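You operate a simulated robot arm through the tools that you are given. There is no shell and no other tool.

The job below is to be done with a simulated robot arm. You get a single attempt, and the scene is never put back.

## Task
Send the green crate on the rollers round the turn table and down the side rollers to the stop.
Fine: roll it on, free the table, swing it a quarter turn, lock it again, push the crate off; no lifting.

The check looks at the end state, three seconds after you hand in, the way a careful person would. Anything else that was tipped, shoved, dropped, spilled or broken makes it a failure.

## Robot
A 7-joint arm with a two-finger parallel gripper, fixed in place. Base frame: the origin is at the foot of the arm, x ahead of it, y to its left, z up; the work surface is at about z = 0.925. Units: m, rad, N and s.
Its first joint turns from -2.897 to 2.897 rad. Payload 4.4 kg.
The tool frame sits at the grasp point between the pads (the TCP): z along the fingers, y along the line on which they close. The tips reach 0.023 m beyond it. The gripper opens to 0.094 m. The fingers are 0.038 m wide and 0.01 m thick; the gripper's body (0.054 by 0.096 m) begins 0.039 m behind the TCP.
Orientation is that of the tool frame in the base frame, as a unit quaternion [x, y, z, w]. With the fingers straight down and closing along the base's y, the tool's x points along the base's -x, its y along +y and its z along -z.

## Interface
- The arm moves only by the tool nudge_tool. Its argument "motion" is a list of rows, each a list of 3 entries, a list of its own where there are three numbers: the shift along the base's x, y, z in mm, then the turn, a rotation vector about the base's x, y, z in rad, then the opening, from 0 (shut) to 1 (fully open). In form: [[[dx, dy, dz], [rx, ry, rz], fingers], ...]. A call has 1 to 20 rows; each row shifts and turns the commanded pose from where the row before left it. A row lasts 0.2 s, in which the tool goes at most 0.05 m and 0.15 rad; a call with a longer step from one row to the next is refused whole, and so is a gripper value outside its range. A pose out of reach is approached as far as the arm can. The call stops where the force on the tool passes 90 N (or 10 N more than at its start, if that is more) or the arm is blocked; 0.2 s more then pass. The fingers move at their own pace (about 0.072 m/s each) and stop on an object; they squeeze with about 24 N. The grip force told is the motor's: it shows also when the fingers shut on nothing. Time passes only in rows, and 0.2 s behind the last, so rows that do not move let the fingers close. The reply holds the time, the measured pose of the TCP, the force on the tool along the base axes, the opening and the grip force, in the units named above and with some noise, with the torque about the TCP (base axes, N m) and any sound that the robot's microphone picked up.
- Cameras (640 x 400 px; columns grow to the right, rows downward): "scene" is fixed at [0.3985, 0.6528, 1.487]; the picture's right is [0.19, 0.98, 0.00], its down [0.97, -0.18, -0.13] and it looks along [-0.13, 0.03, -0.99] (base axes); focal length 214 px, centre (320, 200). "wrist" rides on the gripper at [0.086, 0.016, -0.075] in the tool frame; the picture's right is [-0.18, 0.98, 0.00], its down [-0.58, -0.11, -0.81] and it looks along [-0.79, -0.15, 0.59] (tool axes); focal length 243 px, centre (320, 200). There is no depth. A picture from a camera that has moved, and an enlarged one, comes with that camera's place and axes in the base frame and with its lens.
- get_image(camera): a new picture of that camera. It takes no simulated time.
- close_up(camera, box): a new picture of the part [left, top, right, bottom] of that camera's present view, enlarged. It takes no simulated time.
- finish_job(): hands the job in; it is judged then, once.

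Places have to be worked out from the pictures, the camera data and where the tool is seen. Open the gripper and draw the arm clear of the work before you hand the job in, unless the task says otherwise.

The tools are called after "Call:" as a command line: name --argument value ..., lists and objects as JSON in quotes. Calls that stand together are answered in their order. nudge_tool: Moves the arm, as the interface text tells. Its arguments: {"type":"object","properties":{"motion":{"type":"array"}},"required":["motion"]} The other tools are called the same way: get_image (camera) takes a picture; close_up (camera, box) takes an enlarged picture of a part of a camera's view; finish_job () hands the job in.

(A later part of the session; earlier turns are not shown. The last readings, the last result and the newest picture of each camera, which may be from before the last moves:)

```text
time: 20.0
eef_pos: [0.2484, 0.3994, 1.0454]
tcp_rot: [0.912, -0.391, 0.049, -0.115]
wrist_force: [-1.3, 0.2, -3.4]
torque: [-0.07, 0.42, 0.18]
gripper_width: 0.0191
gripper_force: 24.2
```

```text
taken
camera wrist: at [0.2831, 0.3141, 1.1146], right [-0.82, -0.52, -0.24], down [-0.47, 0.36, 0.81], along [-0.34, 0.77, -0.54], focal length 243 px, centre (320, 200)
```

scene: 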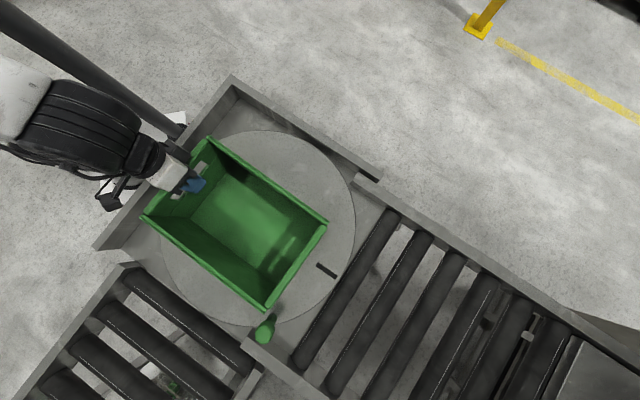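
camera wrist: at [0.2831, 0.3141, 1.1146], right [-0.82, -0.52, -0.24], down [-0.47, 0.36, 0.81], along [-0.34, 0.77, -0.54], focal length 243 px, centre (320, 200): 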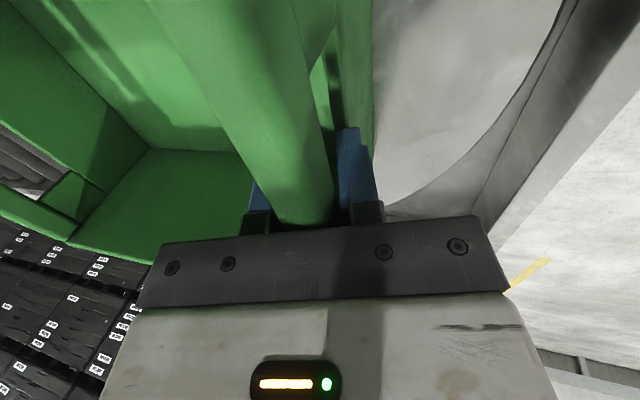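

The crate is centred on the table at about (0.349, 0.494) and lined up with the lane. I'll open the fingers and back straight up off the rim.

Call:
nudge_tool --motion '[[[0, 0, 0], [0, 0, 0], 1], [[0, 0, 0], [0, 0, 0], 1], [[0, 0, 0], [0, 0, 0], 1], [[0, 0, 0], [0, 0, 0], 1], [[0, 0, 25], [0, 0, 0], 1], [[0, 0, 40], [0, 0, 0], 1], [[0, 0, 45], [0, 0, 0], 1]]'

Call:
get_image --camera "scene"

```text
time: 21.6
eef_pos: [0.2473, 0.4008, 1.1564]
tcp_rot: [0.912, -0.392, 0.048, -0.115]
wrist_force: [-0.1, 0.1, -0.5]
torque: [0.0, 0.01, 0.0]
gripper_width: 0.0941
gripper_force: 0.0
```

```text
taken
```

scene: 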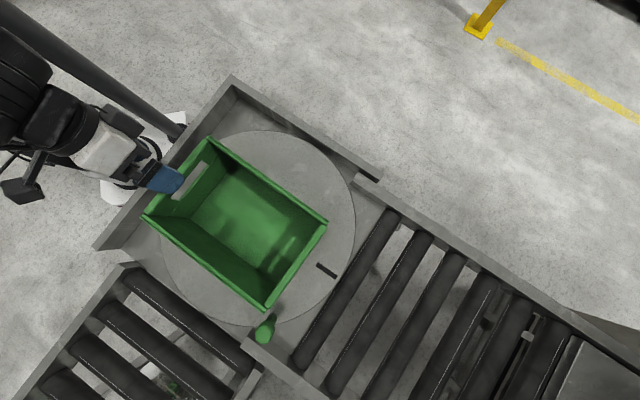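

Crate released and undisturbed. Next I'll level the tool, turn it, and travel high over the crate to above the green post for a close look and a gentle test of whether the table is locked.

Call:
nudge_tool --motion '[[[0, 0, 30], [-0.086, 0.0907, 0], 1], [[0, 0, 20], [-0.086, 0.0907, 0], 1], [[26, 7, 0], [0, 0, -0.14], 1], [[26, 7, 0], [0, 0, -0.14], 1], [[26, 7, 0], [0, 0, -0.14], 1], [[26, 7, 0], [0, 0, -0.14], 1], [[26, 7, 0], [0, 0, -0.14], 1], [[26, 7, 0], [0, 0, -0.14], 1], [[26, 7, 0], [0, 0, -0.14], 1], [[26, 7, 0], [0, 0, -0.14], 1], [[26, 7, 0], [0, 0, -0.14], 1], [[26, 7, 0], [0, 0, -0.14], 1], [[26, 7, 0], [0, 0, -0.14], 1], [[26, 7, 0], [0, 0, -0.14], 1], [[26, 7, -20], [0, 0, -0.13], 1]]'

Call:
get_image --camera "scene"

Call:
get_image --camera "wrist"

```text
time: 24.8
eef_pos: [0.587, 0.4919, 1.1874]
tcp_rot: [-0.256, 0.967, 0.0, 0.0]
wrist_force: [0.7, 0.1, 0.0]
torque: [0.01, 0.02, -0.01]
gripper_width: 0.094
gripper_force: 0.0
```

```text
taken
```

scene: 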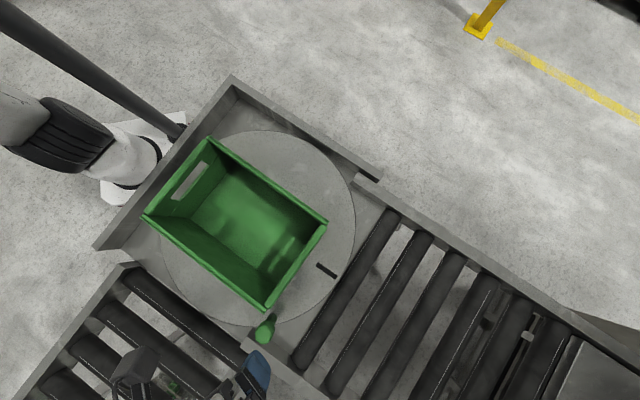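

```text
taken
camera wrist: at [0.5041, 0.4632, 1.2626], right [-0.33, 0.94, 0.0], down [0.56, 0.19, 0.81], along [0.76, 0.26, -0.59], focal length 243 px, centre (320, 200)
```

wrist: 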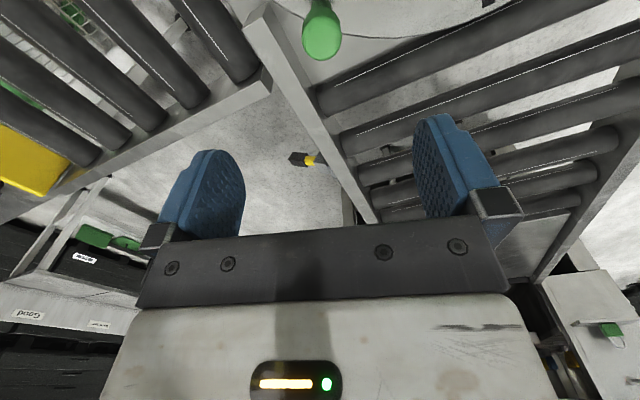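

The post head is at about (0.589, 0.494, 1.0), right under the tool. I'll descend around it with the fingers open and then close gently.

Call:
nudge_tool --motion '[[[2, 2, -40], [0, 0, 0], 1], [[0, 0, -45], [0, 0, 0], 1], [[0, 0, -45], [0, 0, 0], 1], [[0, 0, -35], [0, 0, 0], 1], [[0, 0, -20], [0, 0, 0], 1]]'

Call:
get_image --camera "wrist"

Call:
close_up --camera "scene" --box '[200, 280, 360, 400]'

```text
time: 26.0
eef_pos: [0.5872, 0.4935, 1.001]
tcp_rot: [-0.258, 0.966, 0.0, 0.001]
wrist_force: [0.1, 0.4, 0.9]
torque: [0.0, 0.01, -0.01]
gripper_width: 0.0938
gripper_force: 0.1
```

```text
taken
camera wrist: at [0.5048, 0.4647, 1.076], right [-0.33, 0.94, 0.0], down [0.56, 0.19, 0.81], along [0.76, 0.27, -0.59], focal length 243 px, centre (320, 200)
```

wrist: 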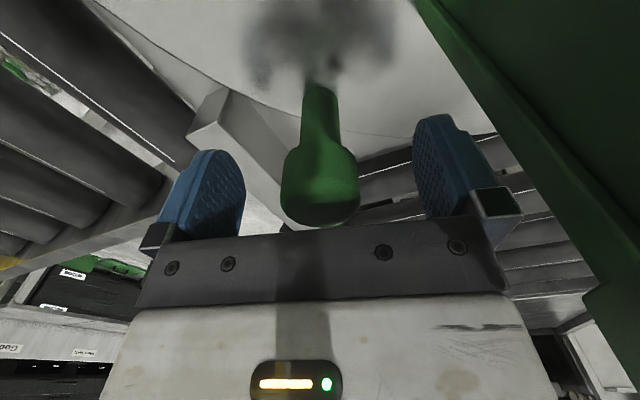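

```text
3.33 times, centred on (280, 340) of scene
camera zoom: at [0.3985, 0.6528, 1.487], right [0.19, 0.98, 0.0], down [0.97, -0.18, -0.13], along [-0.13, 0.03, -0.99], focal length 715 px, centre (453, -267)
```

zoom: 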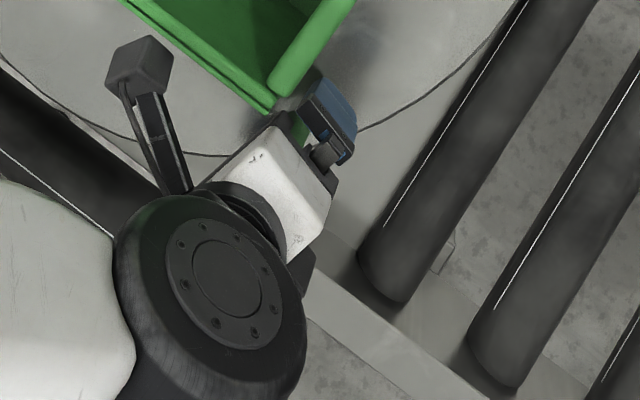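

The post head sits between the fingers, clear of the crate corner. I'll close on it and then read the forces.

Call:
nudge_tool --motion '[[[0, 0, 0], [0, 0, 0], 0.45], [[0, 0, 0], [0, 0, 0], 0.3], [[0, 0, 0], [0, 0, 0], 0.3], [[0, 0, 0], [0, 0, 0], 0.3]]'

Call:
get_image --camera "wrist"

```text
time: 27.0
eef_pos: [0.5875, 0.492, 1.0018]
tcp_rot: [-0.257, 0.966, 0.0, 0.0]
wrist_force: [8.4, -15.0, -1.2]
torque: [0.15, -0.7, -0.66]
gripper_width: 0.0367
gripper_force: 45.0
```

```text
taken
camera wrist: at [0.5051, 0.4643, 1.0759], right [-0.33, 0.94, 0.0], down [0.56, 0.2, 0.81], along [0.76, 0.27, -0.59], focal length 243 px, centre (320, 200)
```

wrist: 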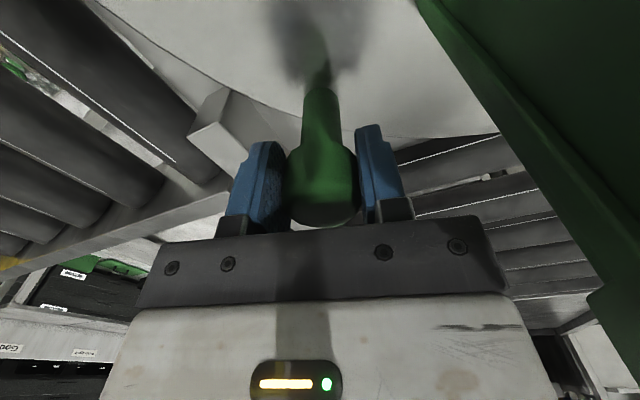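

The knob (37 mm) is held but off-centre, so the tool feels about 17 N sideways and the table didn't turn, which suggests it is locked. I'll shift to relieve that side load and re-read.

Call:
nudge_tool --motion '[[[1, -1.7, 0], [0, 0, 0], 0.35], [[0, 0, 0], [0, 0, 0], 0.35]]'

```text
time: 27.6
eef_pos: [0.588, 0.4917, 1.0002]
tcp_rot: [-0.258, 0.966, 0.0, 0.0]
wrist_force: [-12.2, 25.3, -8.5]
torque: [0.09, -0.39, -0.9]
gripper_width: 0.0369
gripper_force: 44.9
```

The force flipped sign, so I overcorrected: contact is stiff, about 20 N/mm, and the post didn't move under 25 N. The table is locked. I'll back off to centre and then test whether the post itself lifts, with a tiny upward move.

Call:
nudge_tool --motion '[[[-0.6, 1.0, 0], [0, 0, 0], 0.37], [[0, 0, 0], [0, 0, 0], 0.37]]'

```text
time: 28.2
eef_pos: [0.5875, 0.4927, 1.002]
tcp_rot: [-0.258, 0.966, -0.001, 0.0]
wrist_force: [-18.4, 9.2, -6.8]
torque: [0.52, -1.13, -0.61]
gripper_width: 0.0365
gripper_force: 45.8
```

There is still some side load. I'll relax the fingers off the knob and see where the tool settles.

Call:
nudge_tool --motion '[[[0, 0, 0], [0, 0, 0], 0.6], [[0, 0, 0], [0, 0, 0], 0.6]]'

Call:
close_up --camera "wrist" --box '[200, 60, 440, 240]'

```text
time: 28.8
eef_pos: [0.5897, 0.4918, 1.002]
tcp_rot: [-0.258, 0.966, 0.0, 0.0]
wrist_force: [0.2, -1.0, -0.4]
torque: [0.0, -0.01, 0.0]
gripper_width: 0.0565
gripper_force: 0.0
```

```text
2.22 times, centred on (320, 150) of wrist
camera zoom: at [0.5057, 0.4638, 1.0764], right [-0.33, 0.94, 0.0], down [0.56, 0.2, 0.81], along [0.76, 0.27, -0.59], focal length 539 px, centre (320, 311)
```

zoom: 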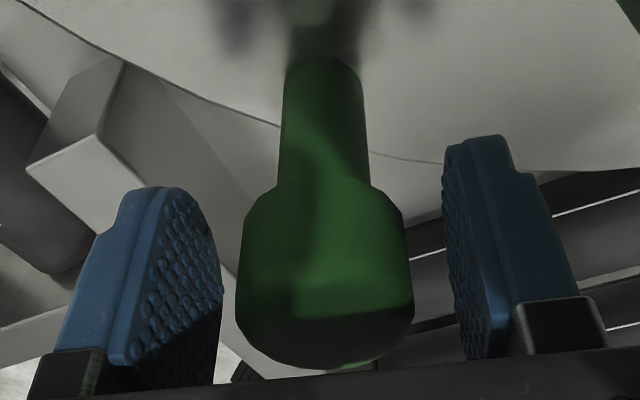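

In the free state the tool sits about 1–2 mm off the knob axis. I'll correct that, regrip, and try a gentle 2–4 mm upward test to see if the post is a lift pin.

Call:
nudge_tool --motion '[[[-1.5, 0.6, 0], [0, 0, 0], 0.45], [[0, 0, 0], [0, 0, 0], 0.37], [[0, 0, 0], [0, 0, 0], 0.37], [[0, 0, 2], [0, 0, 0], 0.37], [[0, 0, 2], [0, 0, 0], 0.37]]'

```text
time: 30.0
eef_pos: [0.5871, 0.4936, 1.0068]
tcp_rot: [-0.259, 0.966, 0.0, 0.0]
wrist_force: [3.3, -6.9, -4.1]
torque: [0.0, 0.09, -0.12]
gripper_width: 0.0386
gripper_force: 4.4
```

The tool rose 5 mm with only about 4 N, but the grip force reads low, so it may just have slipped. I'll compare the picture with the previous one to see whether the post moved.

Call:
close_up --camera "wrist" --box '[200, 60, 440, 240]'

Call:
get_image --camera "scene"

```text
2.22 times, centred on (320, 150) of wrist
camera zoom: at [0.5039, 0.4644, 1.0802], right [-0.33, 0.94, 0.0], down [0.56, 0.2, 0.81], along [0.76, 0.27, -0.59], focal length 539 px, centre (320, 311)
```

zoom: 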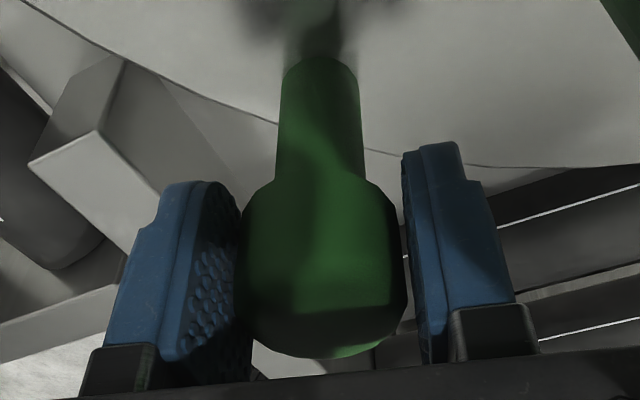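

```text
taken
```

scene: 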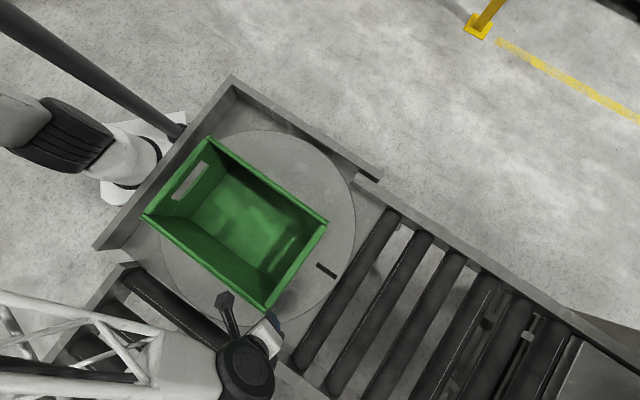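

The post did not rise; the fingers slipped upward on it. I'll go back down, grip firmly, and repeat the lift test in 1 mm steps with a real squeeze.

Call:
nudge_tool --motion '[[[0, 0, -4], [0, 0, 0], 0.5], [[0, 0, 0], [0, 0, 0], 0], [[0, 0, 0], [0, 0, 0], 0], [[0, 0, 1], [0, 0, 0], 0], [[0, 0, 1], [0, 0, 0], 0]]'

```text
time: 31.2
eef_pos: [0.5879, 0.4917, 1.0025]
tcp_rot: [-0.257, 0.966, 0.0, 0.0]
wrist_force: [25.1, -19.1, -17.8]
torque: [0.69, -0.83, -0.69]
gripper_width: 0.0366
gripper_force: 45.1
```

The post resists a lift stiffly (18 N for 2 mm), so it is a fixed swing handle and the yellow/black lever must be the table lock. I'll let go, rise clear, and go for a closer side view of the lever.

Call:
nudge_tool --motion '[[[0, 0, -2], [0, 0, 0], 0.6], [[0, 0, 0], [0, 0, 0], 1], [[0, 0, 0], [0, 0, 0], 1], [[0, 0, 40], [0, 0, 0], 1], [[0, 0, 45], [0, 0, 0], 1], [[20, -10, 30], [0, 0, 0.1], 1], [[35, -10, 0], [0, 0, 0.1], 1], [[35, -10, 0], [0, 0, 0.1], 1], [[35, -10, 0], [0, 0, 0.1], 1], [[40, -5, -20], [0, 0, 0.05], 1], [[10, 0, -45], [0, 0, 0], 1], [[0, 0, -45], [0, 0, 0], 1]]'

Call:
get_image --camera "wrist"

Call:
get_image --camera "scene"

```text
time: 33.8
eef_pos: [0.7603, 0.4483, 1.0069]
tcp_rot: [-0.467, 0.884, 0.001, 0.001]
wrist_force: [0.0, -0.2, 0.7]
torque: [-0.03, -0.06, 0.0]
gripper_width: 0.0939
gripper_force: 0.0
```

```text
taken
camera wrist: at [0.6998, 0.3864, 1.0815], right [-0.71, 0.71, 0.0], down [0.42, 0.42, 0.81], along [0.57, 0.57, -0.59], focal length 243 px, centre (320, 200)
```

wrist: 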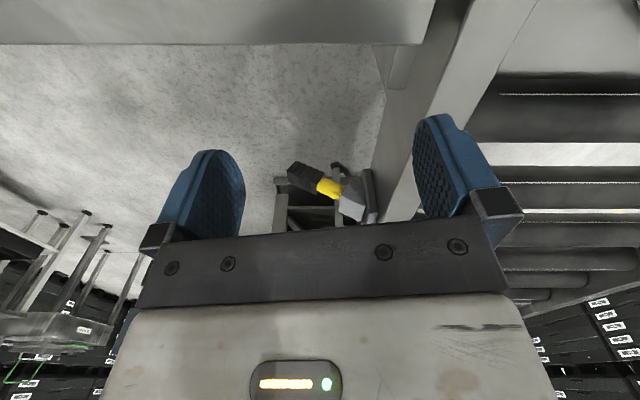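

```text
taken
```

scene: 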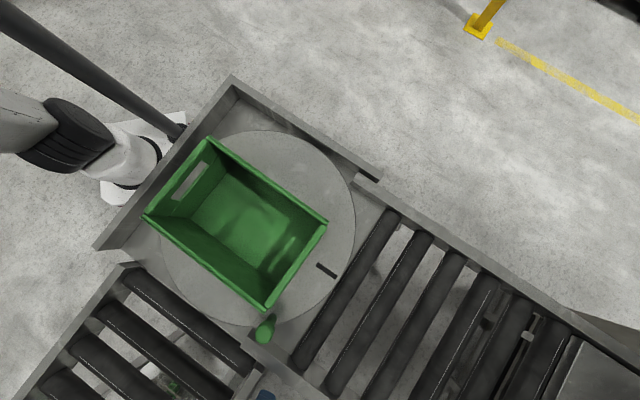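

The crate, table and post are all unmoved. The camera now looks straight along the rail, so I'll zoom on the lever's profile.

Call:
close_up --camera "wrist" --box '[260, 130, 400, 235]'

Call:
close_up --camera "wrist" --box '[360, 0, 500, 110]'

```text
3.81 times, centred on (330, 182) of wrist
camera zoom: at [0.6998, 0.3864, 1.0815], right [-0.71, 0.71, 0.0], down [0.42, 0.42, 0.81], along [0.57, 0.57, -0.59], focal length 924 px, centre (282, 267)
```

zoom: 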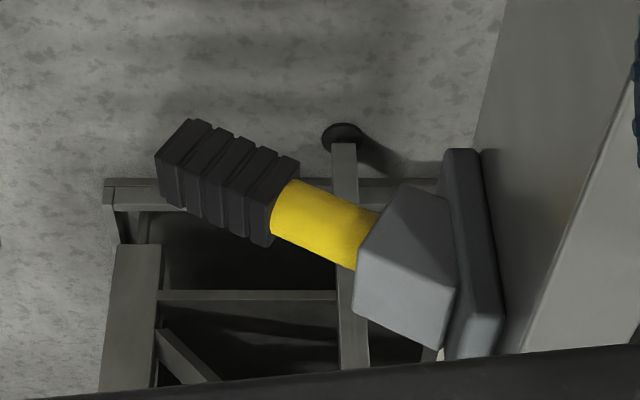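

```text
3.64 times, centred on (430, 55) of wrist
camera zoom: at [0.6998, 0.3864, 1.0815], right [-0.71, 0.71, 0.0], down [0.42, 0.42, 0.81], along [0.57, 0.57, -0.59], focal length 882 px, centre (-80, 727)
```

zoom: 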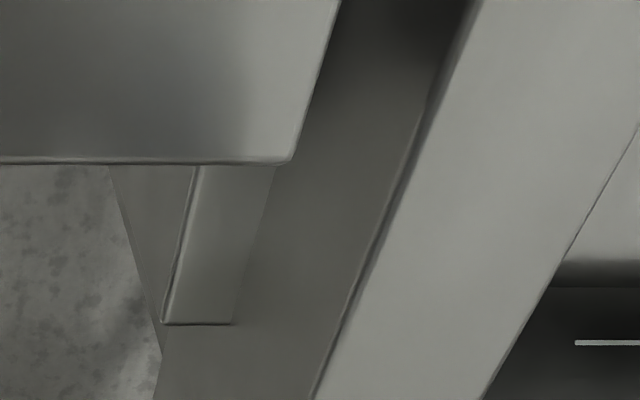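

The lever is hinged in the grey block on the rail. The handle slopes down about 39° outward (junction near (0.84, 0.566, 0.907), end near (0.901, 0.533, 0.853)). I'll rise, turn the gripper so it closes along the rail, across the handle, and tilt it outward for reach.

Call:
nudge_tool --motion '[[[0, 0, 40], [0, 0, 0], 1], [[0, 0, 40], [0, 0, 0.136], 1], [[8, 5, 0], [0, 0, 0.136], 1], [[8, 5, 0], [0, 0, 0.136], 1], [[8, 5, 0], [0, 0, 0.136], 1], [[8, 5, 0], [0, 0, 0.136], 1], [[8, 5, 0], [0, 0, 0.136], 1], [[8, 5, 0], [0, 0, 0.136], 1], [[8, 5, 0], [0, 0, 0.136], 1], [[8, 5, 0], [0, 0, 0.136], 1], [[8, 5, 0], [0, 0, 0.136], 1], [[5, 5, 0], [0.08, -0.08, 0], 1], [[5, 5, 0], [0.08, -0.08, 0], 1], [[5, 5, 0], [0.0875, -0.0875, 0], 1]]'

Call:
get_image --camera "wrist"

Call:
get_image --camera "scene"

```text
time: 36.8
eef_pos: [0.8497, 0.508, 1.087]
tcp_rot: [0.905, -0.388, 0.064, -0.162]
wrist_force: [-0.4, -0.6, -0.4]
torque: [0.02, 0.03, 0.02]
gripper_width: 0.0938
gripper_force: 0.0
```

```text
taken
camera wrist: at [0.88, 0.4173, 1.151], right [-0.8, -0.5, -0.34], down [-0.52, 0.29, 0.8], along [-0.3, 0.81, -0.5], focal length 243 px, centre (320, 200)
```

wrist: 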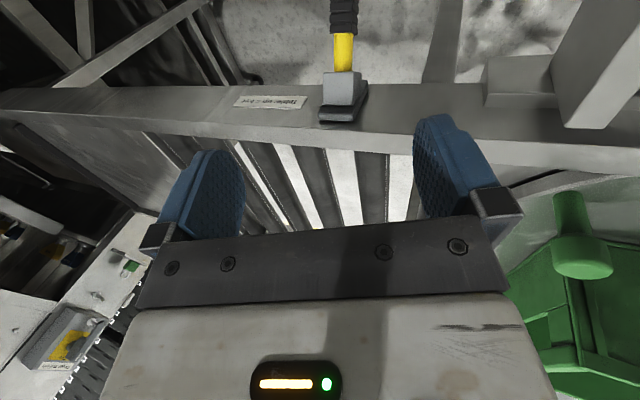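

```text
taken
```

scene: 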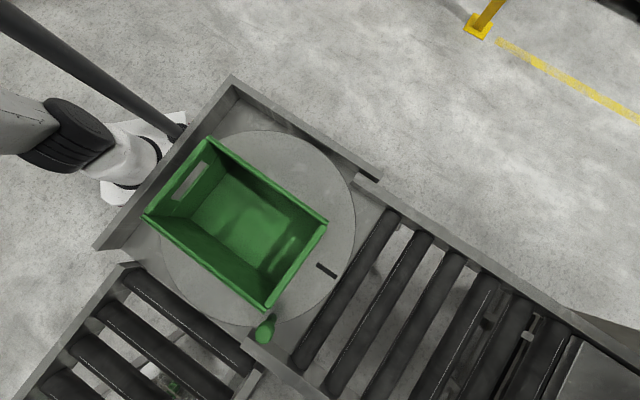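

There is a label on the rail next to the lever. I'll zoom in to read it.

Call:
close_up --camera "wrist" --box '[220, 80, 330, 130]'

Call:
close_up --camera "wrist" --box '[290, 0, 400, 130]'

Call:
close_up --camera "wrist" --box '[460, 0, 640, 140]'

```text
5.82 times, centred on (275, 105) of wrist
camera zoom: at [0.88, 0.4173, 1.151], right [-0.8, -0.5, -0.34], down [-0.52, 0.29, 0.8], along [-0.3, 0.81, -0.5], focal length 1412 px, centre (582, 753)
```

zoom: 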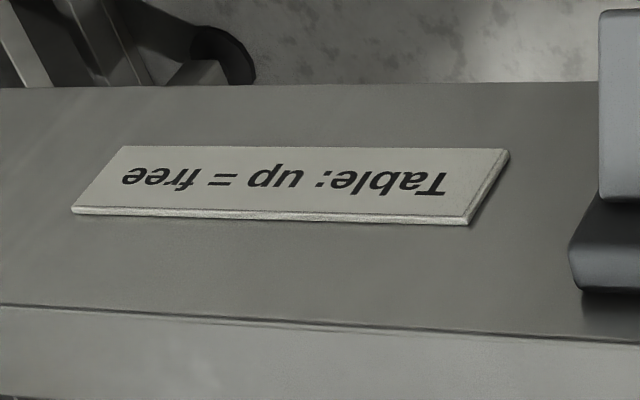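

```text
3.08 times, centred on (345, 65) of wrist
camera zoom: at [0.88, 0.4173, 1.151], right [-0.8, -0.5, -0.34], down [-0.52, 0.29, 0.8], along [-0.3, 0.81, -0.5], focal length 746 px, centre (243, 615)
```

zoom: 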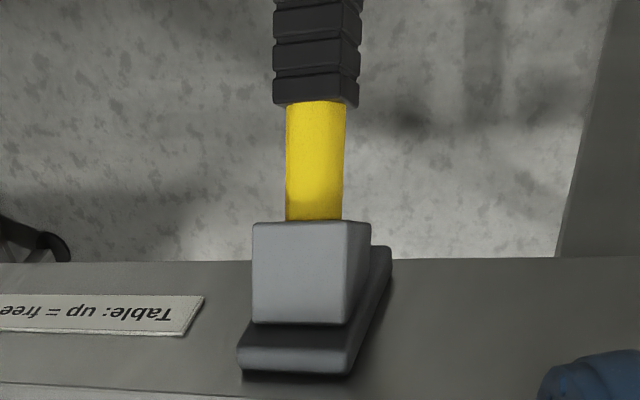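

```text
2.86 times, centred on (550, 70) of wrist
camera zoom: at [0.88, 0.4173, 1.151], right [-0.8, -0.5, -0.34], down [-0.52, 0.29, 0.8], along [-0.3, 0.81, -0.5], focal length 693 px, centre (-337, 571)
```

zoom: 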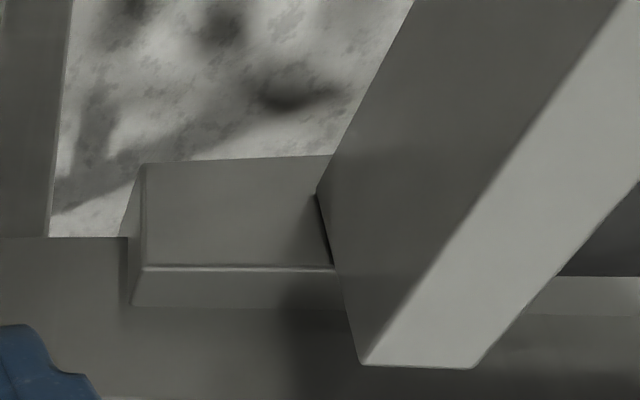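

The label reads "Table: up = free", so the lever is the table lock: it is down (locked) now and must be raised. Triangulating again with this close view puts the black grip's middle at about (0.888, 0.548, 0.860) and the pivot near (0.842, 0.59, 0.907). I'll move above the grip.

Call:
nudge_tool --motion '[[[11, 9, -15], [0.07, 0.07, 0], 1], [[11, 9, -20], [0.07, 0.07, 0], 1], [[11, 9, -25], [0, 0, 0], 1], [[10, 8, -25], [0, 0, 0], 1]]'

Call:
get_image --camera "wrist"

Call:
close_up --camera "wrist" --box '[200, 0, 440, 235]'

```text
time: 37.8
eef_pos: [0.8904, 0.5439, 1.0023]
tcp_rot: [0.893, -0.403, -0.025, -0.198]
wrist_force: [0.7, -0.1, 0.1]
torque: [-0.02, 0.01, 0.0]
gripper_width: 0.0944
gripper_force: 0.1
```

```text
taken
camera wrist: at [0.9303, 0.4451, 1.048], right [-0.84, -0.46, -0.29], down [-0.4, 0.18, 0.9], along [-0.36, 0.87, -0.33], focal length 243 px, centre (320, 200)
```

wrist: 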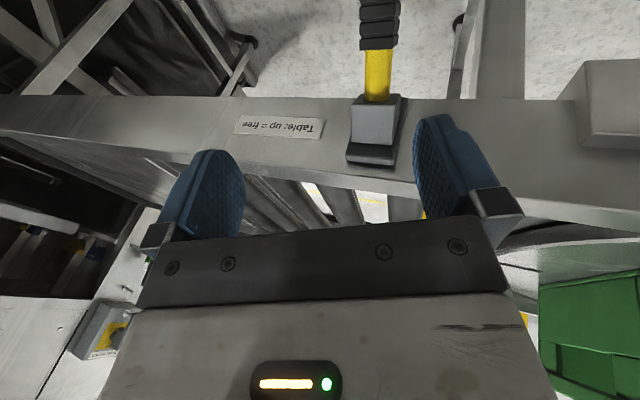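

```text
1.70 times, centred on (320, 118) of wrist
camera zoom: at [0.9303, 0.4451, 1.048], right [-0.84, -0.46, -0.29], down [-0.4, 0.18, 0.9], along [-0.36, 0.87, -0.33], focal length 413 px, centre (320, 340)
```

zoom: 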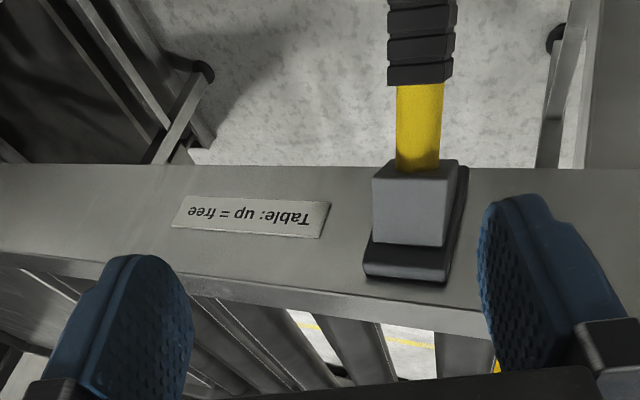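

The new view matches my estimates: the lever plane is exactly under the tool and the grip is about 3 cm wide. I'll go down astride the grip with the fingers open.

Call:
nudge_tool --motion '[[[0, 0, -35], [0, 0, 0], 1], [[0, 0, -40], [0, 0, 0], 1], [[0, 0, -30], [0, 0, 0], 1]]'

Call:
get_image --camera "wrist"

```text
time: 38.6
eef_pos: [0.892, 0.544, 0.8978]
tcp_rot: [0.894, -0.402, -0.026, -0.198]
wrist_force: [0.1, -0.7, 0.5]
torque: [-0.02, 0.05, 0.02]
gripper_width: 0.0941
gripper_force: 0.1
```

```text
taken
camera wrist: at [0.9309, 0.445, 0.9437], right [-0.84, -0.46, -0.29], down [-0.4, 0.18, 0.9], along [-0.36, 0.87, -0.33], focal length 243 px, centre (320, 200)
```

wrist: 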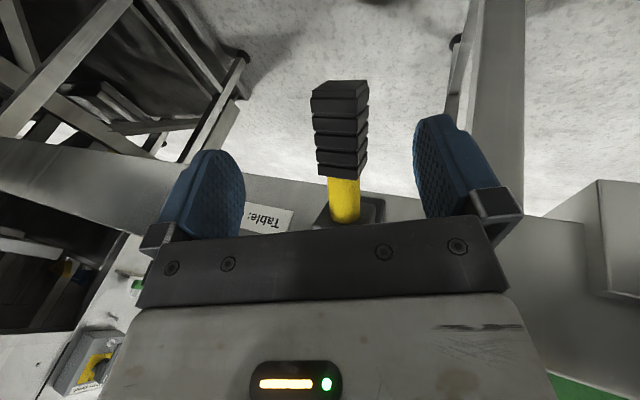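

The grip stands cleanly between the fingers. I'll go down another 3.5 cm and check again.

Call:
nudge_tool --motion '[[[0, 0, -20], [0, 0, 0], 1], [[0, 0, -15], [0, 0, 0], 1]]'

Call:
get_image --camera "wrist"

```text
time: 39.2
eef_pos: [0.8915, 0.5429, 0.8624]
tcp_rot: [0.894, -0.402, -0.026, -0.196]
wrist_force: [-0.5, 0.0, 0.1]
torque: [0.01, -0.03, 0.01]
gripper_width: 0.0938
gripper_force: 0.0
```

```text
taken
camera wrist: at [0.9308, 0.4449, 0.9085], right [-0.84, -0.46, -0.29], down [-0.4, 0.18, 0.9], along [-0.36, 0.87, -0.33], focal length 243 px, centre (320, 200)
```

wrist: 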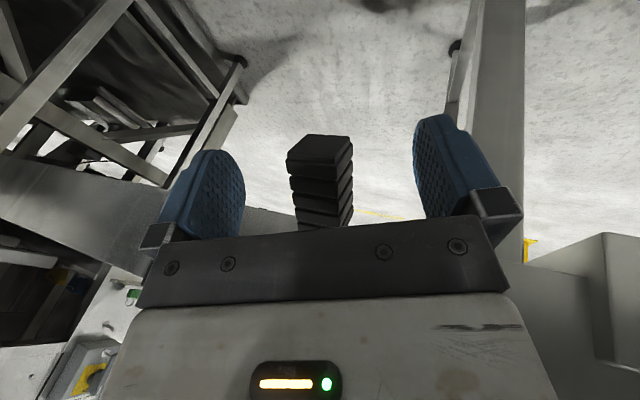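

The outer part of the grip is between the pads. I'll close on it.

Call:
nudge_tool --motion '[[[0, 0, 0], [0, 0, 0], 0.5], [[0, 0, 0], [0, 0, 0], 0], [[0, 0, 0], [0, 0, 0], 0], [[0, 0, 0], [0, 0, 0], 0]]'

Call:
get_image --camera "wrist"

```text
time: 40.2
eef_pos: [0.8916, 0.543, 0.862]
tcp_rot: [0.894, -0.402, -0.027, -0.196]
wrist_force: [-14.7, -10.4, 4.5]
torque: [-0.48, 0.72, -1.3]
gripper_width: 0.023
gripper_force: 45.5
```

```text
taken
camera wrist: at [0.9303, 0.4445, 0.9077], right [-0.84, -0.46, -0.29], down [-0.4, 0.18, 0.9], along [-0.36, 0.87, -0.33], focal length 243 px, centre (320, 200)
```

wrist: 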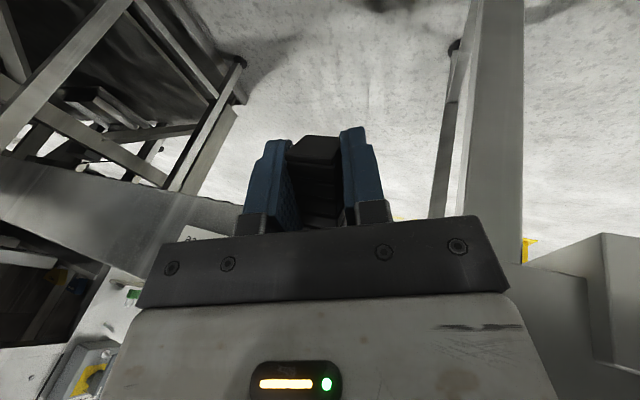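

The pads hold the grip (23 mm) with about 18 N of sideways load, so I'll ease 1 mm toward −e1. I'll then start lifting along the arc in small steps and watch the force.

Call:
nudge_tool --motion '[[[-0.6, -0.5, 0], [0, 0, 0], 0], [[2.7, -2.7, 6.7], [-0.02, -0.02, 0], 0], [[2.7, -2.7, 6.7], [-0.02, -0.02, 0], 0]]'

Call:
get_image --camera "wrist"

```text
time: 41.0
eef_pos: [0.8962, 0.5389, 0.8743]
tcp_rot: [0.898, -0.398, -0.001, -0.187]
wrist_force: [-25.0, 4.8, -6.2]
torque: [-1.08, 0.02, -1.52]
gripper_width: 0.0219
gripper_force: 45.1
```

```text
taken
camera wrist: at [0.9328, 0.4414, 0.9252], right [-0.83, -0.47, -0.3], down [-0.44, 0.21, 0.87], along [-0.35, 0.86, -0.38], focal length 243 px, centre (320, 200)
```

wrist: 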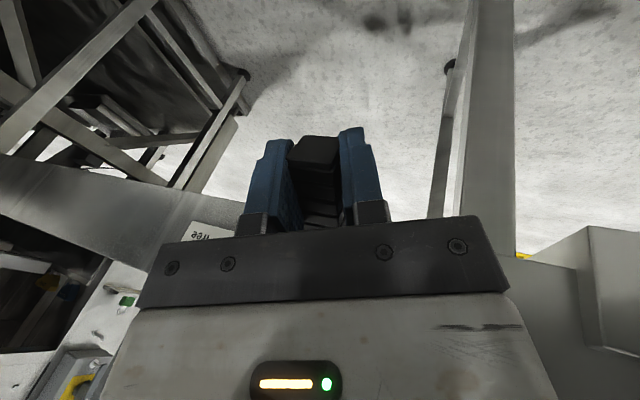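

The lever is rising with very little vertical force, but my arc is pulling about 20 N outward. I'll reduce the outward part and continue.

Call:
nudge_tool --motion '[[[-1.2, 0.0, 3], [0, 0, 0], 0], [[0.7, -0.7, 6.9], [-0.02, -0.02, 0], 0], [[0.7, -0.7, 6.9], [-0.02, -0.02, 0], 0]]'

```text
time: 41.8
eef_pos: [0.8977, 0.5347, 0.8917]
tcp_rot: [0.901, -0.395, 0.025, -0.177]
wrist_force: [13.7, -11.7, -14.2]
torque: [-0.76, -0.6, -0.58]
gripper_width: 0.0207
gripper_force: 45.3
```

The readings trace an arc with a pivot near e2≈0.19, z≈0.90. I'll check the view for grip position before continuing.

Call:
get_image --camera "wrist"

Call:
close_up --camera "wrist" --box '[210, 100, 420, 240]'

```text
taken
camera wrist: at [0.9326, 0.4403, 0.9484], right [-0.82, -0.48, -0.32], down [-0.47, 0.25, 0.85], along [-0.33, 0.84, -0.43], focal length 243 px, centre (320, 200)
```

wrist: 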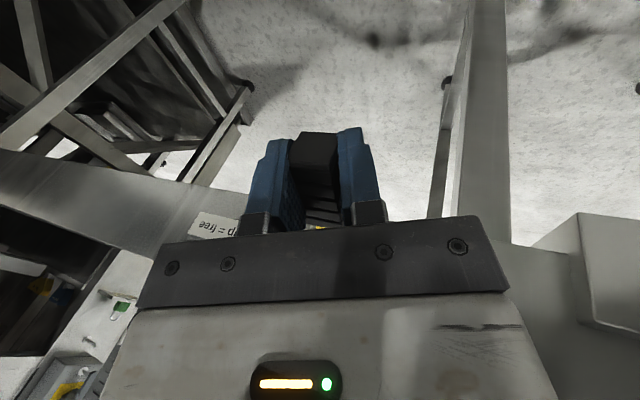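

```text
2.86 times, centred on (315, 170) of wrist
camera zoom: at [0.9326, 0.4403, 0.9484], right [-0.82, -0.48, -0.32], down [-0.47, 0.25, 0.85], along [-0.33, 0.84, -0.43], focal length 693 px, centre (334, 286)
```

zoom: 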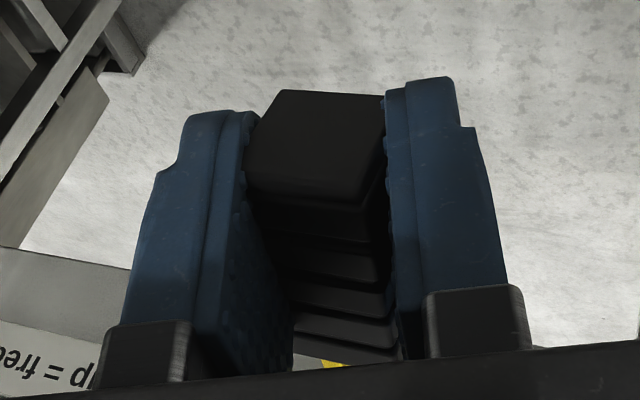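

The grip is well seated and the lever is near level. I'll continue upward with small steps along the arc.

Call:
nudge_tool --motion '[[[0.7, -0.7, 5.5], [-0.02, -0.02, 0], 0], [[0, 0, 6], [-0.02, -0.02, 0], 0]]'

```text
time: 42.4
eef_pos: [0.8981, 0.534, 0.9037]
tcp_rot: [0.905, -0.389, 0.051, -0.166]
wrist_force: [6.9, -16.2, -21.5]
torque: [-1.14, -1.35, 0.97]
gripper_width: 0.021
gripper_force: 45.1
```

The vertical resistance is about 20 N and the lever is passing level. I'll carry on with a slight outward correction.

Call:
nudge_tool --motion '[[[0.5, -0.9, 5.5], [-0.02, -0.02, 0], 0], [[-0.4, 0.4, 6], [-0.02, -0.02, 0], 0]]'

```text
time: 43.0
eef_pos: [0.8961, 0.5362, 0.9138]
tcp_rot: [0.907, -0.385, 0.077, -0.154]
wrist_force: [-20.5, -16.7, -25.4]
torque: [-1.44, -1.27, 1.03]
gripper_width: 0.0214
gripper_force: 45.0
```

The arc data fit a pivot at e2≈0.19, z≈0.90 with radius 0.068, so the lever is now about 13° above level. I'll keep raising it along that arc, easing the along-rail load.

Call:
nudge_tool --motion '[[[-1.6, 0.4, 6], [-0.02, -0.02, 0], 0], [[-1.7, 1.1, 6], [-0.02, -0.02, 0], 0]]'

Call:
get_image --camera "wrist"

```text
time: 43.6
eef_pos: [0.8946, 0.5355, 0.9265]
tcp_rot: [0.907, -0.381, 0.104, -0.147]
wrist_force: [-6.5, -16.3, -21.9]
torque: [-1.57, -1.13, 0.97]
gripper_width: 0.0224
gripper_force: 45.2
```

```text
taken
camera wrist: at [0.9217, 0.4495, 0.9982], right [-0.78, -0.52, -0.35], down [-0.57, 0.34, 0.75], along [-0.27, 0.78, -0.56], focal length 243 px, centre (320, 200)
```

wrist: 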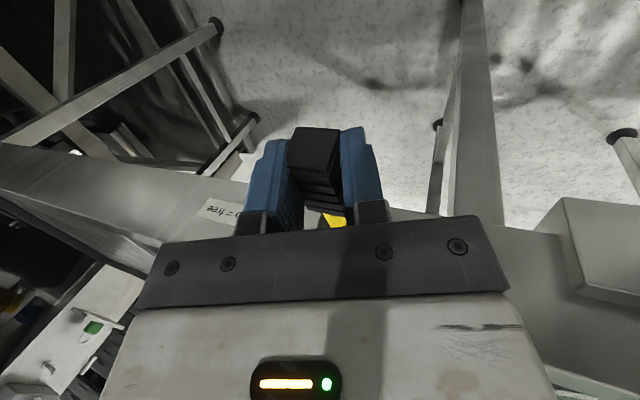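

The lever is now about 24° above level and moving steadily. I'll continue toward its upper stop.

Call:
nudge_tool --motion '[[[-2.4, 1.4, 6], [-0.02, -0.02, 0], 0], [[-2.7, 1.9, 6], [-0.02, -0.02, 0], 0]]'

```text
time: 44.2
eef_pos: [0.8902, 0.5388, 0.94]
tcp_rot: [0.907, -0.376, 0.13, -0.136]
wrist_force: [18.4, -12.9, -14.1]
torque: [-1.67, -1.19, 0.9]
gripper_width: 0.0239
gripper_force: 44.8
```

It is now about 37° up with the resistance falling, so it's not at a hard stop yet. I'll take two more small steps and watch for the stop.

Call:
nudge_tool --motion '[[[-1.2, 1.2, 5], [-0.02, -0.02, 0], 0], [[-2, 2, 5], [-0.02, -0.02, 0], 0]]'

Call:
get_image --camera "wrist"

```text
time: 44.8
eef_pos: [0.887, 0.5441, 0.9496]
tcp_rot: [0.907, -0.371, 0.155, -0.124]
wrist_force: [16.3, -14.6, -13.6]
torque: [-1.8, -1.1, 0.88]
gripper_width: 0.0243
gripper_force: 44.8
```

```text
taken
camera wrist: at [0.9073, 0.4623, 1.0286], right [-0.75, -0.55, -0.37], down [-0.63, 0.4, 0.67], along [-0.22, 0.73, -0.64], focal length 243 px, centre (320, 200)
```

wrist: 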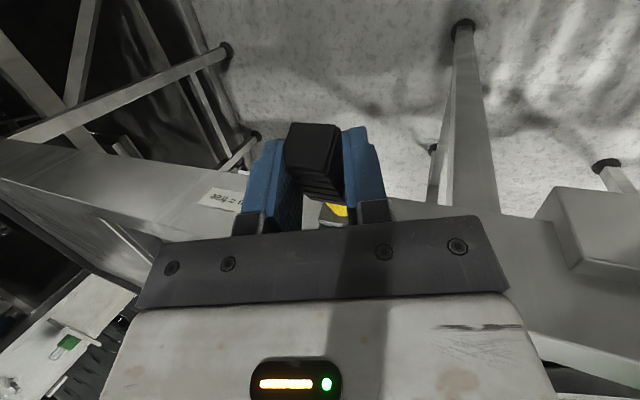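

It is still rising freely. I'll continue a little more until the force shows the upper stop.

Call:
nudge_tool --motion '[[[-1.4, 1.4, 4], [-0.02, -0.02, 0], 0], [[-2.2, 2.2, 4], [-0.02, -0.02, 0], 0]]'

```text
time: 45.4
eef_pos: [0.8821, 0.5452, 0.9529]
tcp_rot: [0.907, -0.365, 0.18, -0.111]
wrist_force: [27.9, -18.6, -34.6]
torque: [-1.33, -0.13, 1.22]
gripper_width: 0.0245
gripper_force: 44.9
```

The force jumped to 35 N with almost no motion, so the lever is against its upper stop. I'll relax the load a few mm, open the fingers, and see whether the lever stays up.

Call:
nudge_tool --motion '[[[1.2, -1.0, -3], [0, 0, 0], 0], [[0, 0, 0], [0, 0, 0], 0.6], [[0, 0, 0], [0, 0, 0], 1], [[0, 0, 0], [0, 0, 0], 1]]'

Call:
get_image --camera "wrist"

```text
time: 46.4
eef_pos: [0.8845, 0.5467, 0.9539]
tcp_rot: [0.907, -0.364, 0.181, -0.114]
wrist_force: [-0.4, -0.8, 0.3]
torque: [0.01, 0.02, 0.0]
gripper_width: 0.094
gripper_force: 0.0
```

```text
taken
camera wrist: at [0.9016, 0.4683, 1.0374], right [-0.73, -0.57, -0.38], down [-0.65, 0.43, 0.63], along [-0.19, 0.71, -0.68], focal length 243 px, centre (320, 200)
```

wrist: 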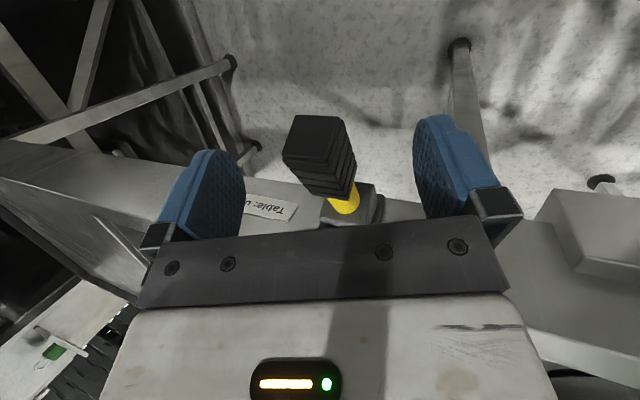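

The lever seems to stay up. I'll withdraw straight up and look back at it from a distance.

Call:
nudge_tool --motion '[[[0, 0, 20], [0, 0, 0], 1], [[0, 0, 40], [0, 0, 0], 1], [[0, 0, 40], [0, 0, 0], 1], [[-10, -10, 30], [-0.0, 0.0, 0], 1]]'

Call:
get_image --camera "wrist"

Call:
get_image --camera "scene"

```text
time: 47.4
eef_pos: [0.8727, 0.5355, 1.0829]
tcp_rot: [0.906, -0.365, 0.18, -0.113]
wrist_force: [0.7, 1.4, -1.6]
torque: [0.02, -0.01, 0.0]
gripper_width: 0.094
gripper_force: 0.1
```

```text
taken
camera wrist: at [0.8913, 0.4577, 1.1665], right [-0.73, -0.57, -0.38], down [-0.65, 0.43, 0.63], along [-0.2, 0.7, -0.68], focal length 243 px, centre (320, 200)
```

wrist: 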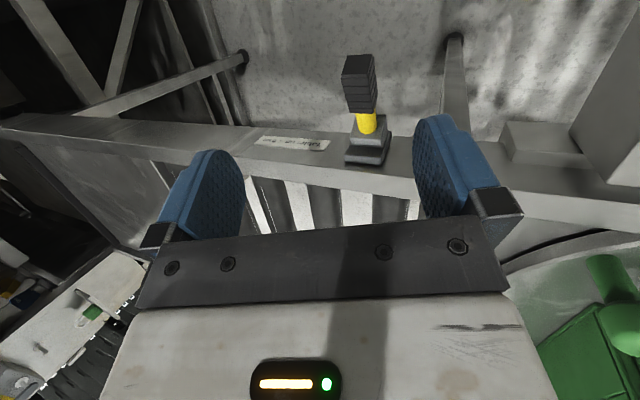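

```text
taken
```

scene: 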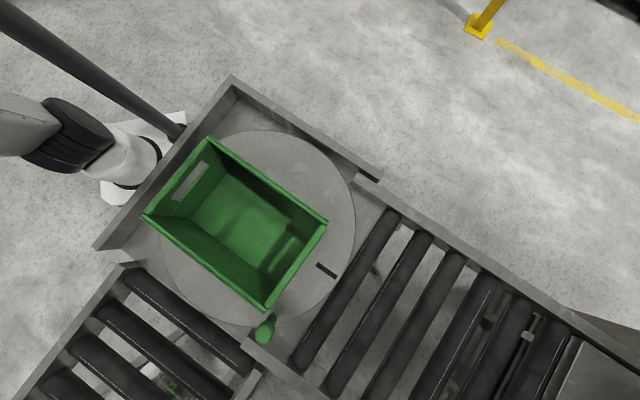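

The lever is confirmed up: its yellow/black joint projects where the raised position predicts, so the table should be free. I'll level the tool and travel back above the green post, turning the gripper to face the swing direction.

Call:
nudge_tool --motion '[[[-10, -5, 25], [-0.0253, 0.1419, 0], 1], [[-15, -5, 25], [-0.0253, 0.1419, 0], 1], [[-15, -5, 20], [-0.0253, 0.1419, 0], 1], [[-16, -2, 0], [0, 0, -0.14], 1], [[-16, -2, 0], [0, 0, -0.14], 1], [[-16, -2, 0], [0, 0, -0.14], 1], [[-16, -2, 0], [0, 0, -0.14], 1], [[-16, -2, 0], [0, 0, -0.14], 1], [[-16, -2, 0], [0, 0, -0.14], 1], [[-16, -2, 0], [0, 0, -0.14], 1], [[-16, -2, 0], [0, 0, -0.14], 1], [[-16, -2, 0], [0, 0, -0.14], 1], [[-16, -2, 0], [0, 0, -0.14], 1], [[-16, -2, 0], [0, 0, -0.14], 1], [[-16, -2, 0], [0, 0, -0.14], 1], [[-16, -2, 0], [0, 0, -0.14], 1], [[-16, 0, 0], [0, 0, -0.14], 1], [[-16, 0, 0], [0, 0, -0.14], 1]]'

Call:
get_image --camera "wrist"

Call:
get_image --camera "scene"

```text
time: 51.2
eef_pos: [0.5936, 0.4943, 1.154]
tcp_rot: [-0.136, 0.991, 0.001, 0.001]
wrist_force: [0.6, 0.5, -0.3]
torque: [-0.03, 0.0, 0.01]
gripper_width: 0.0941
gripper_force: 0.1
```

```text
taken
camera wrist: at [0.506, 0.4864, 1.2285], right [-0.09, 1.0, 0.0], down [0.59, 0.05, 0.81], along [0.8, 0.07, -0.59], focal length 243 px, centre (320, 200)
```

wrist: 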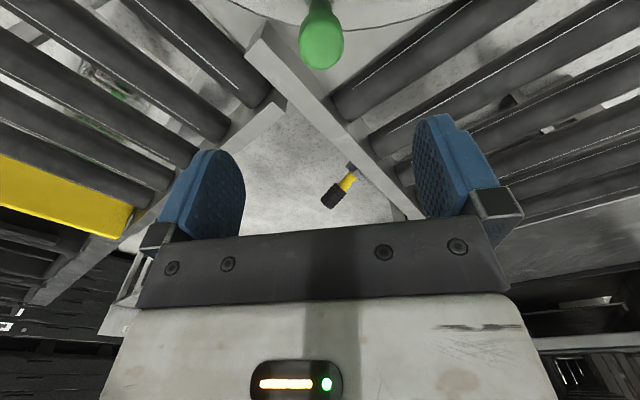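

```text
taken
```

scene: 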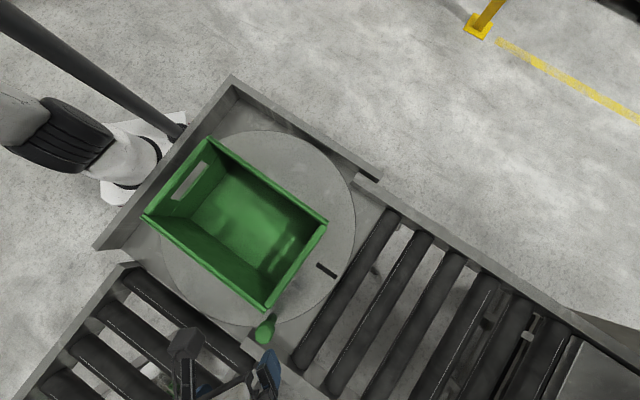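

The lever still shows up in the view, and the post head is right below the tool. I'll descend around it with the fingers open.

Call:
nudge_tool --motion '[[[-2, 0, -45], [0, 0, 0], 1], [[-2, -0.5, -45], [0, 0, 0], 1], [[-1, 0, -40], [0, 0, 0], 1], [[0, 0, -22], [0, 0, 0], 1]]'

Call:
get_image --camera "wrist"

```text
time: 52.3
eef_pos: [0.5916, 0.4958, 1.0149]
tcp_rot: [-0.138, 0.99, 0.005, 0.007]
wrist_force: [3.8, 1.4, 14.7]
torque: [-0.15, 1.75, -0.07]
gripper_width: 0.0939
gripper_force: 0.1
stopped in row 4: the force on the tool passed its limit at 111 N (the readings are from after the stop); the commanded pose is now the measured one
```

```text
taken
camera wrist: at [0.5039, 0.4869, 1.0883], right [-0.09, 1.0, 0.01], down [0.58, 0.04, 0.81], along [0.81, 0.08, -0.58], focal length 243 px, centre (320, 200)
```

wrist: 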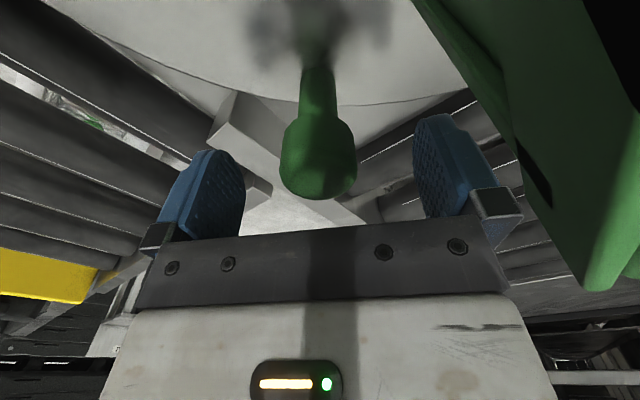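

The descent hit something at 111 N; the camera housing probably touched the crate rim near its corner. I'll back straight up right away and inspect.

Call:
nudge_tool --motion '[[[0, 0, 20], [0, 0, 0], 1], [[0, 0, 40], [0, 0, 0], 1], [[0, 0, 40], [0, 0, 0], 1]]'

Call:
get_image --camera "scene"

Call:
get_image --camera "wrist"

Call:
close_up --camera "scene" --box '[130, 120, 360, 340]'

```text
time: 53.1
eef_pos: [0.5917, 0.4928, 1.1135]
tcp_rot: [-0.138, 0.99, 0.004, 0.005]
wrist_force: [0.3, -0.1, -0.1]
torque: [0.0, 0.0, 0.01]
gripper_width: 0.0941
gripper_force: 0.1
```

```text
taken
```

scene: 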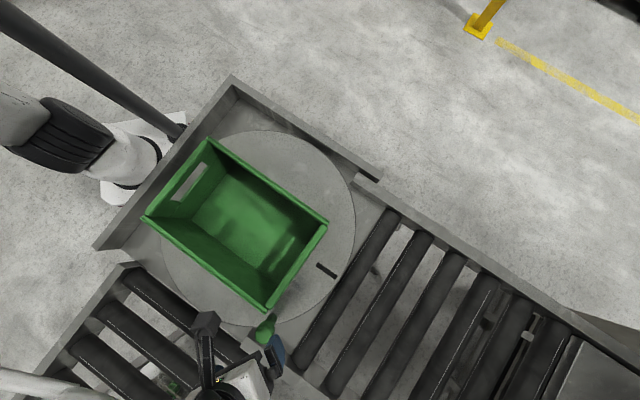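

```text
taken
camera wrist: at [0.5036, 0.4855, 1.1864], right [-0.09, 1.0, 0.01], down [0.58, 0.05, 0.81], along [0.81, 0.08, -0.58], focal length 243 px, centre (320, 200)
```

wrist: 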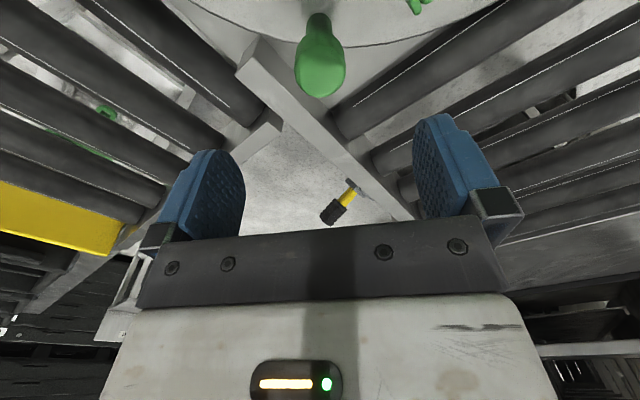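

```text
1.82 times, centred on (245, 230) of scene
camera zoom: at [0.3985, 0.6528, 1.487], right [0.19, 0.98, 0.0], down [0.97, -0.18, -0.13], along [-0.13, 0.03, -0.99], focal length 390 px, centre (456, 146)
```

zoom: 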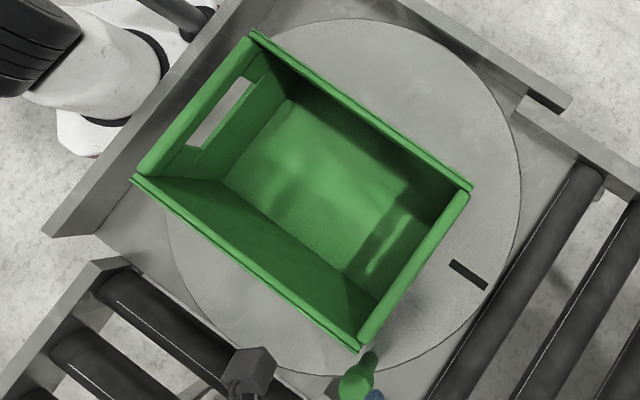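

The crate, mark and post look unchanged after the touch. The camera housing was on the crate side, so I'll turn the gripper the other way round, with the camera facing away from the crate, before going down again.

Call:
nudge_tool --motion '[[[0, 0, 40], [0, 0, 0], 1], [[0, 0, 0], [0, 0, 0.14], 1], [[0, 0, 0], [0, 0, 0.14], 1], [[0, 0, 0], [0, 0, 0.14], 1], [[0, 0, 0], [0, 0, 0.14], 1], [[0, 0, 0], [0, 0, 0.14], 1], [[0, 0, 0], [0, 0, 0.14], 1], [[0, 0, 0], [0, 0, 0.14], 1], [[0, 0, 0], [0, 0, 0.14], 1], [[0, 0, 0], [0, 0, 0.14], 1], [[0, 0, 0], [0, 0, 0.14], 1], [[0, 0, 0], [0, 0, 0.14], 1], [[0, 0, 0], [0, 0, 0.14], 1], [[0, 0, 0], [0, 0, 0.14], 1], [[0, 0, 0], [0, 0, 0.14], 1], [[0, 0, 0], [0, 0, 0.14], 1], [[0, 0, 0], [0, 0, 0.06], 1]]'

Call:
get_image --camera "wrist"

Call:
get_image --camera "scene"

```text
time: 56.7
eef_pos: [0.5905, 0.4952, 1.1538]
tcp_rot: [0.939, -0.345, -0.008, 0.001]
wrist_force: [-0.9, -1.2, 0.1]
torque: [0.0, 0.0, 0.01]
gripper_width: 0.0941
gripper_force: 0.1
```

```text
taken
camera wrist: at [0.6485, 0.4271, 1.227], right [-0.78, -0.63, 0.01], down [-0.36, 0.46, 0.81], along [-0.52, 0.63, -0.58], focal length 243 px, centre (320, 200)
```

wrist: 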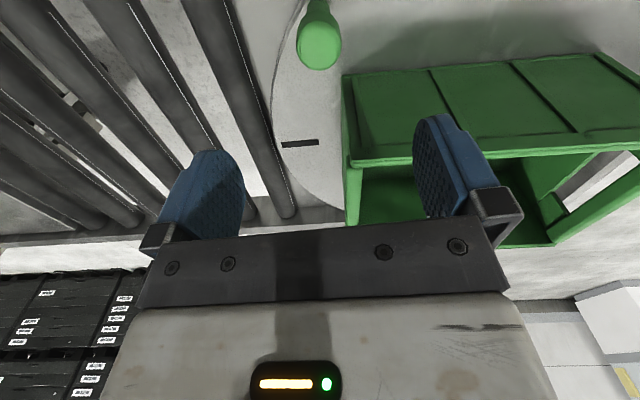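

```text
taken
```

scene: 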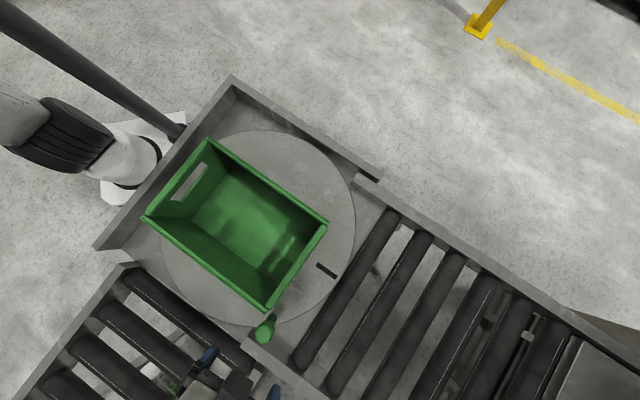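

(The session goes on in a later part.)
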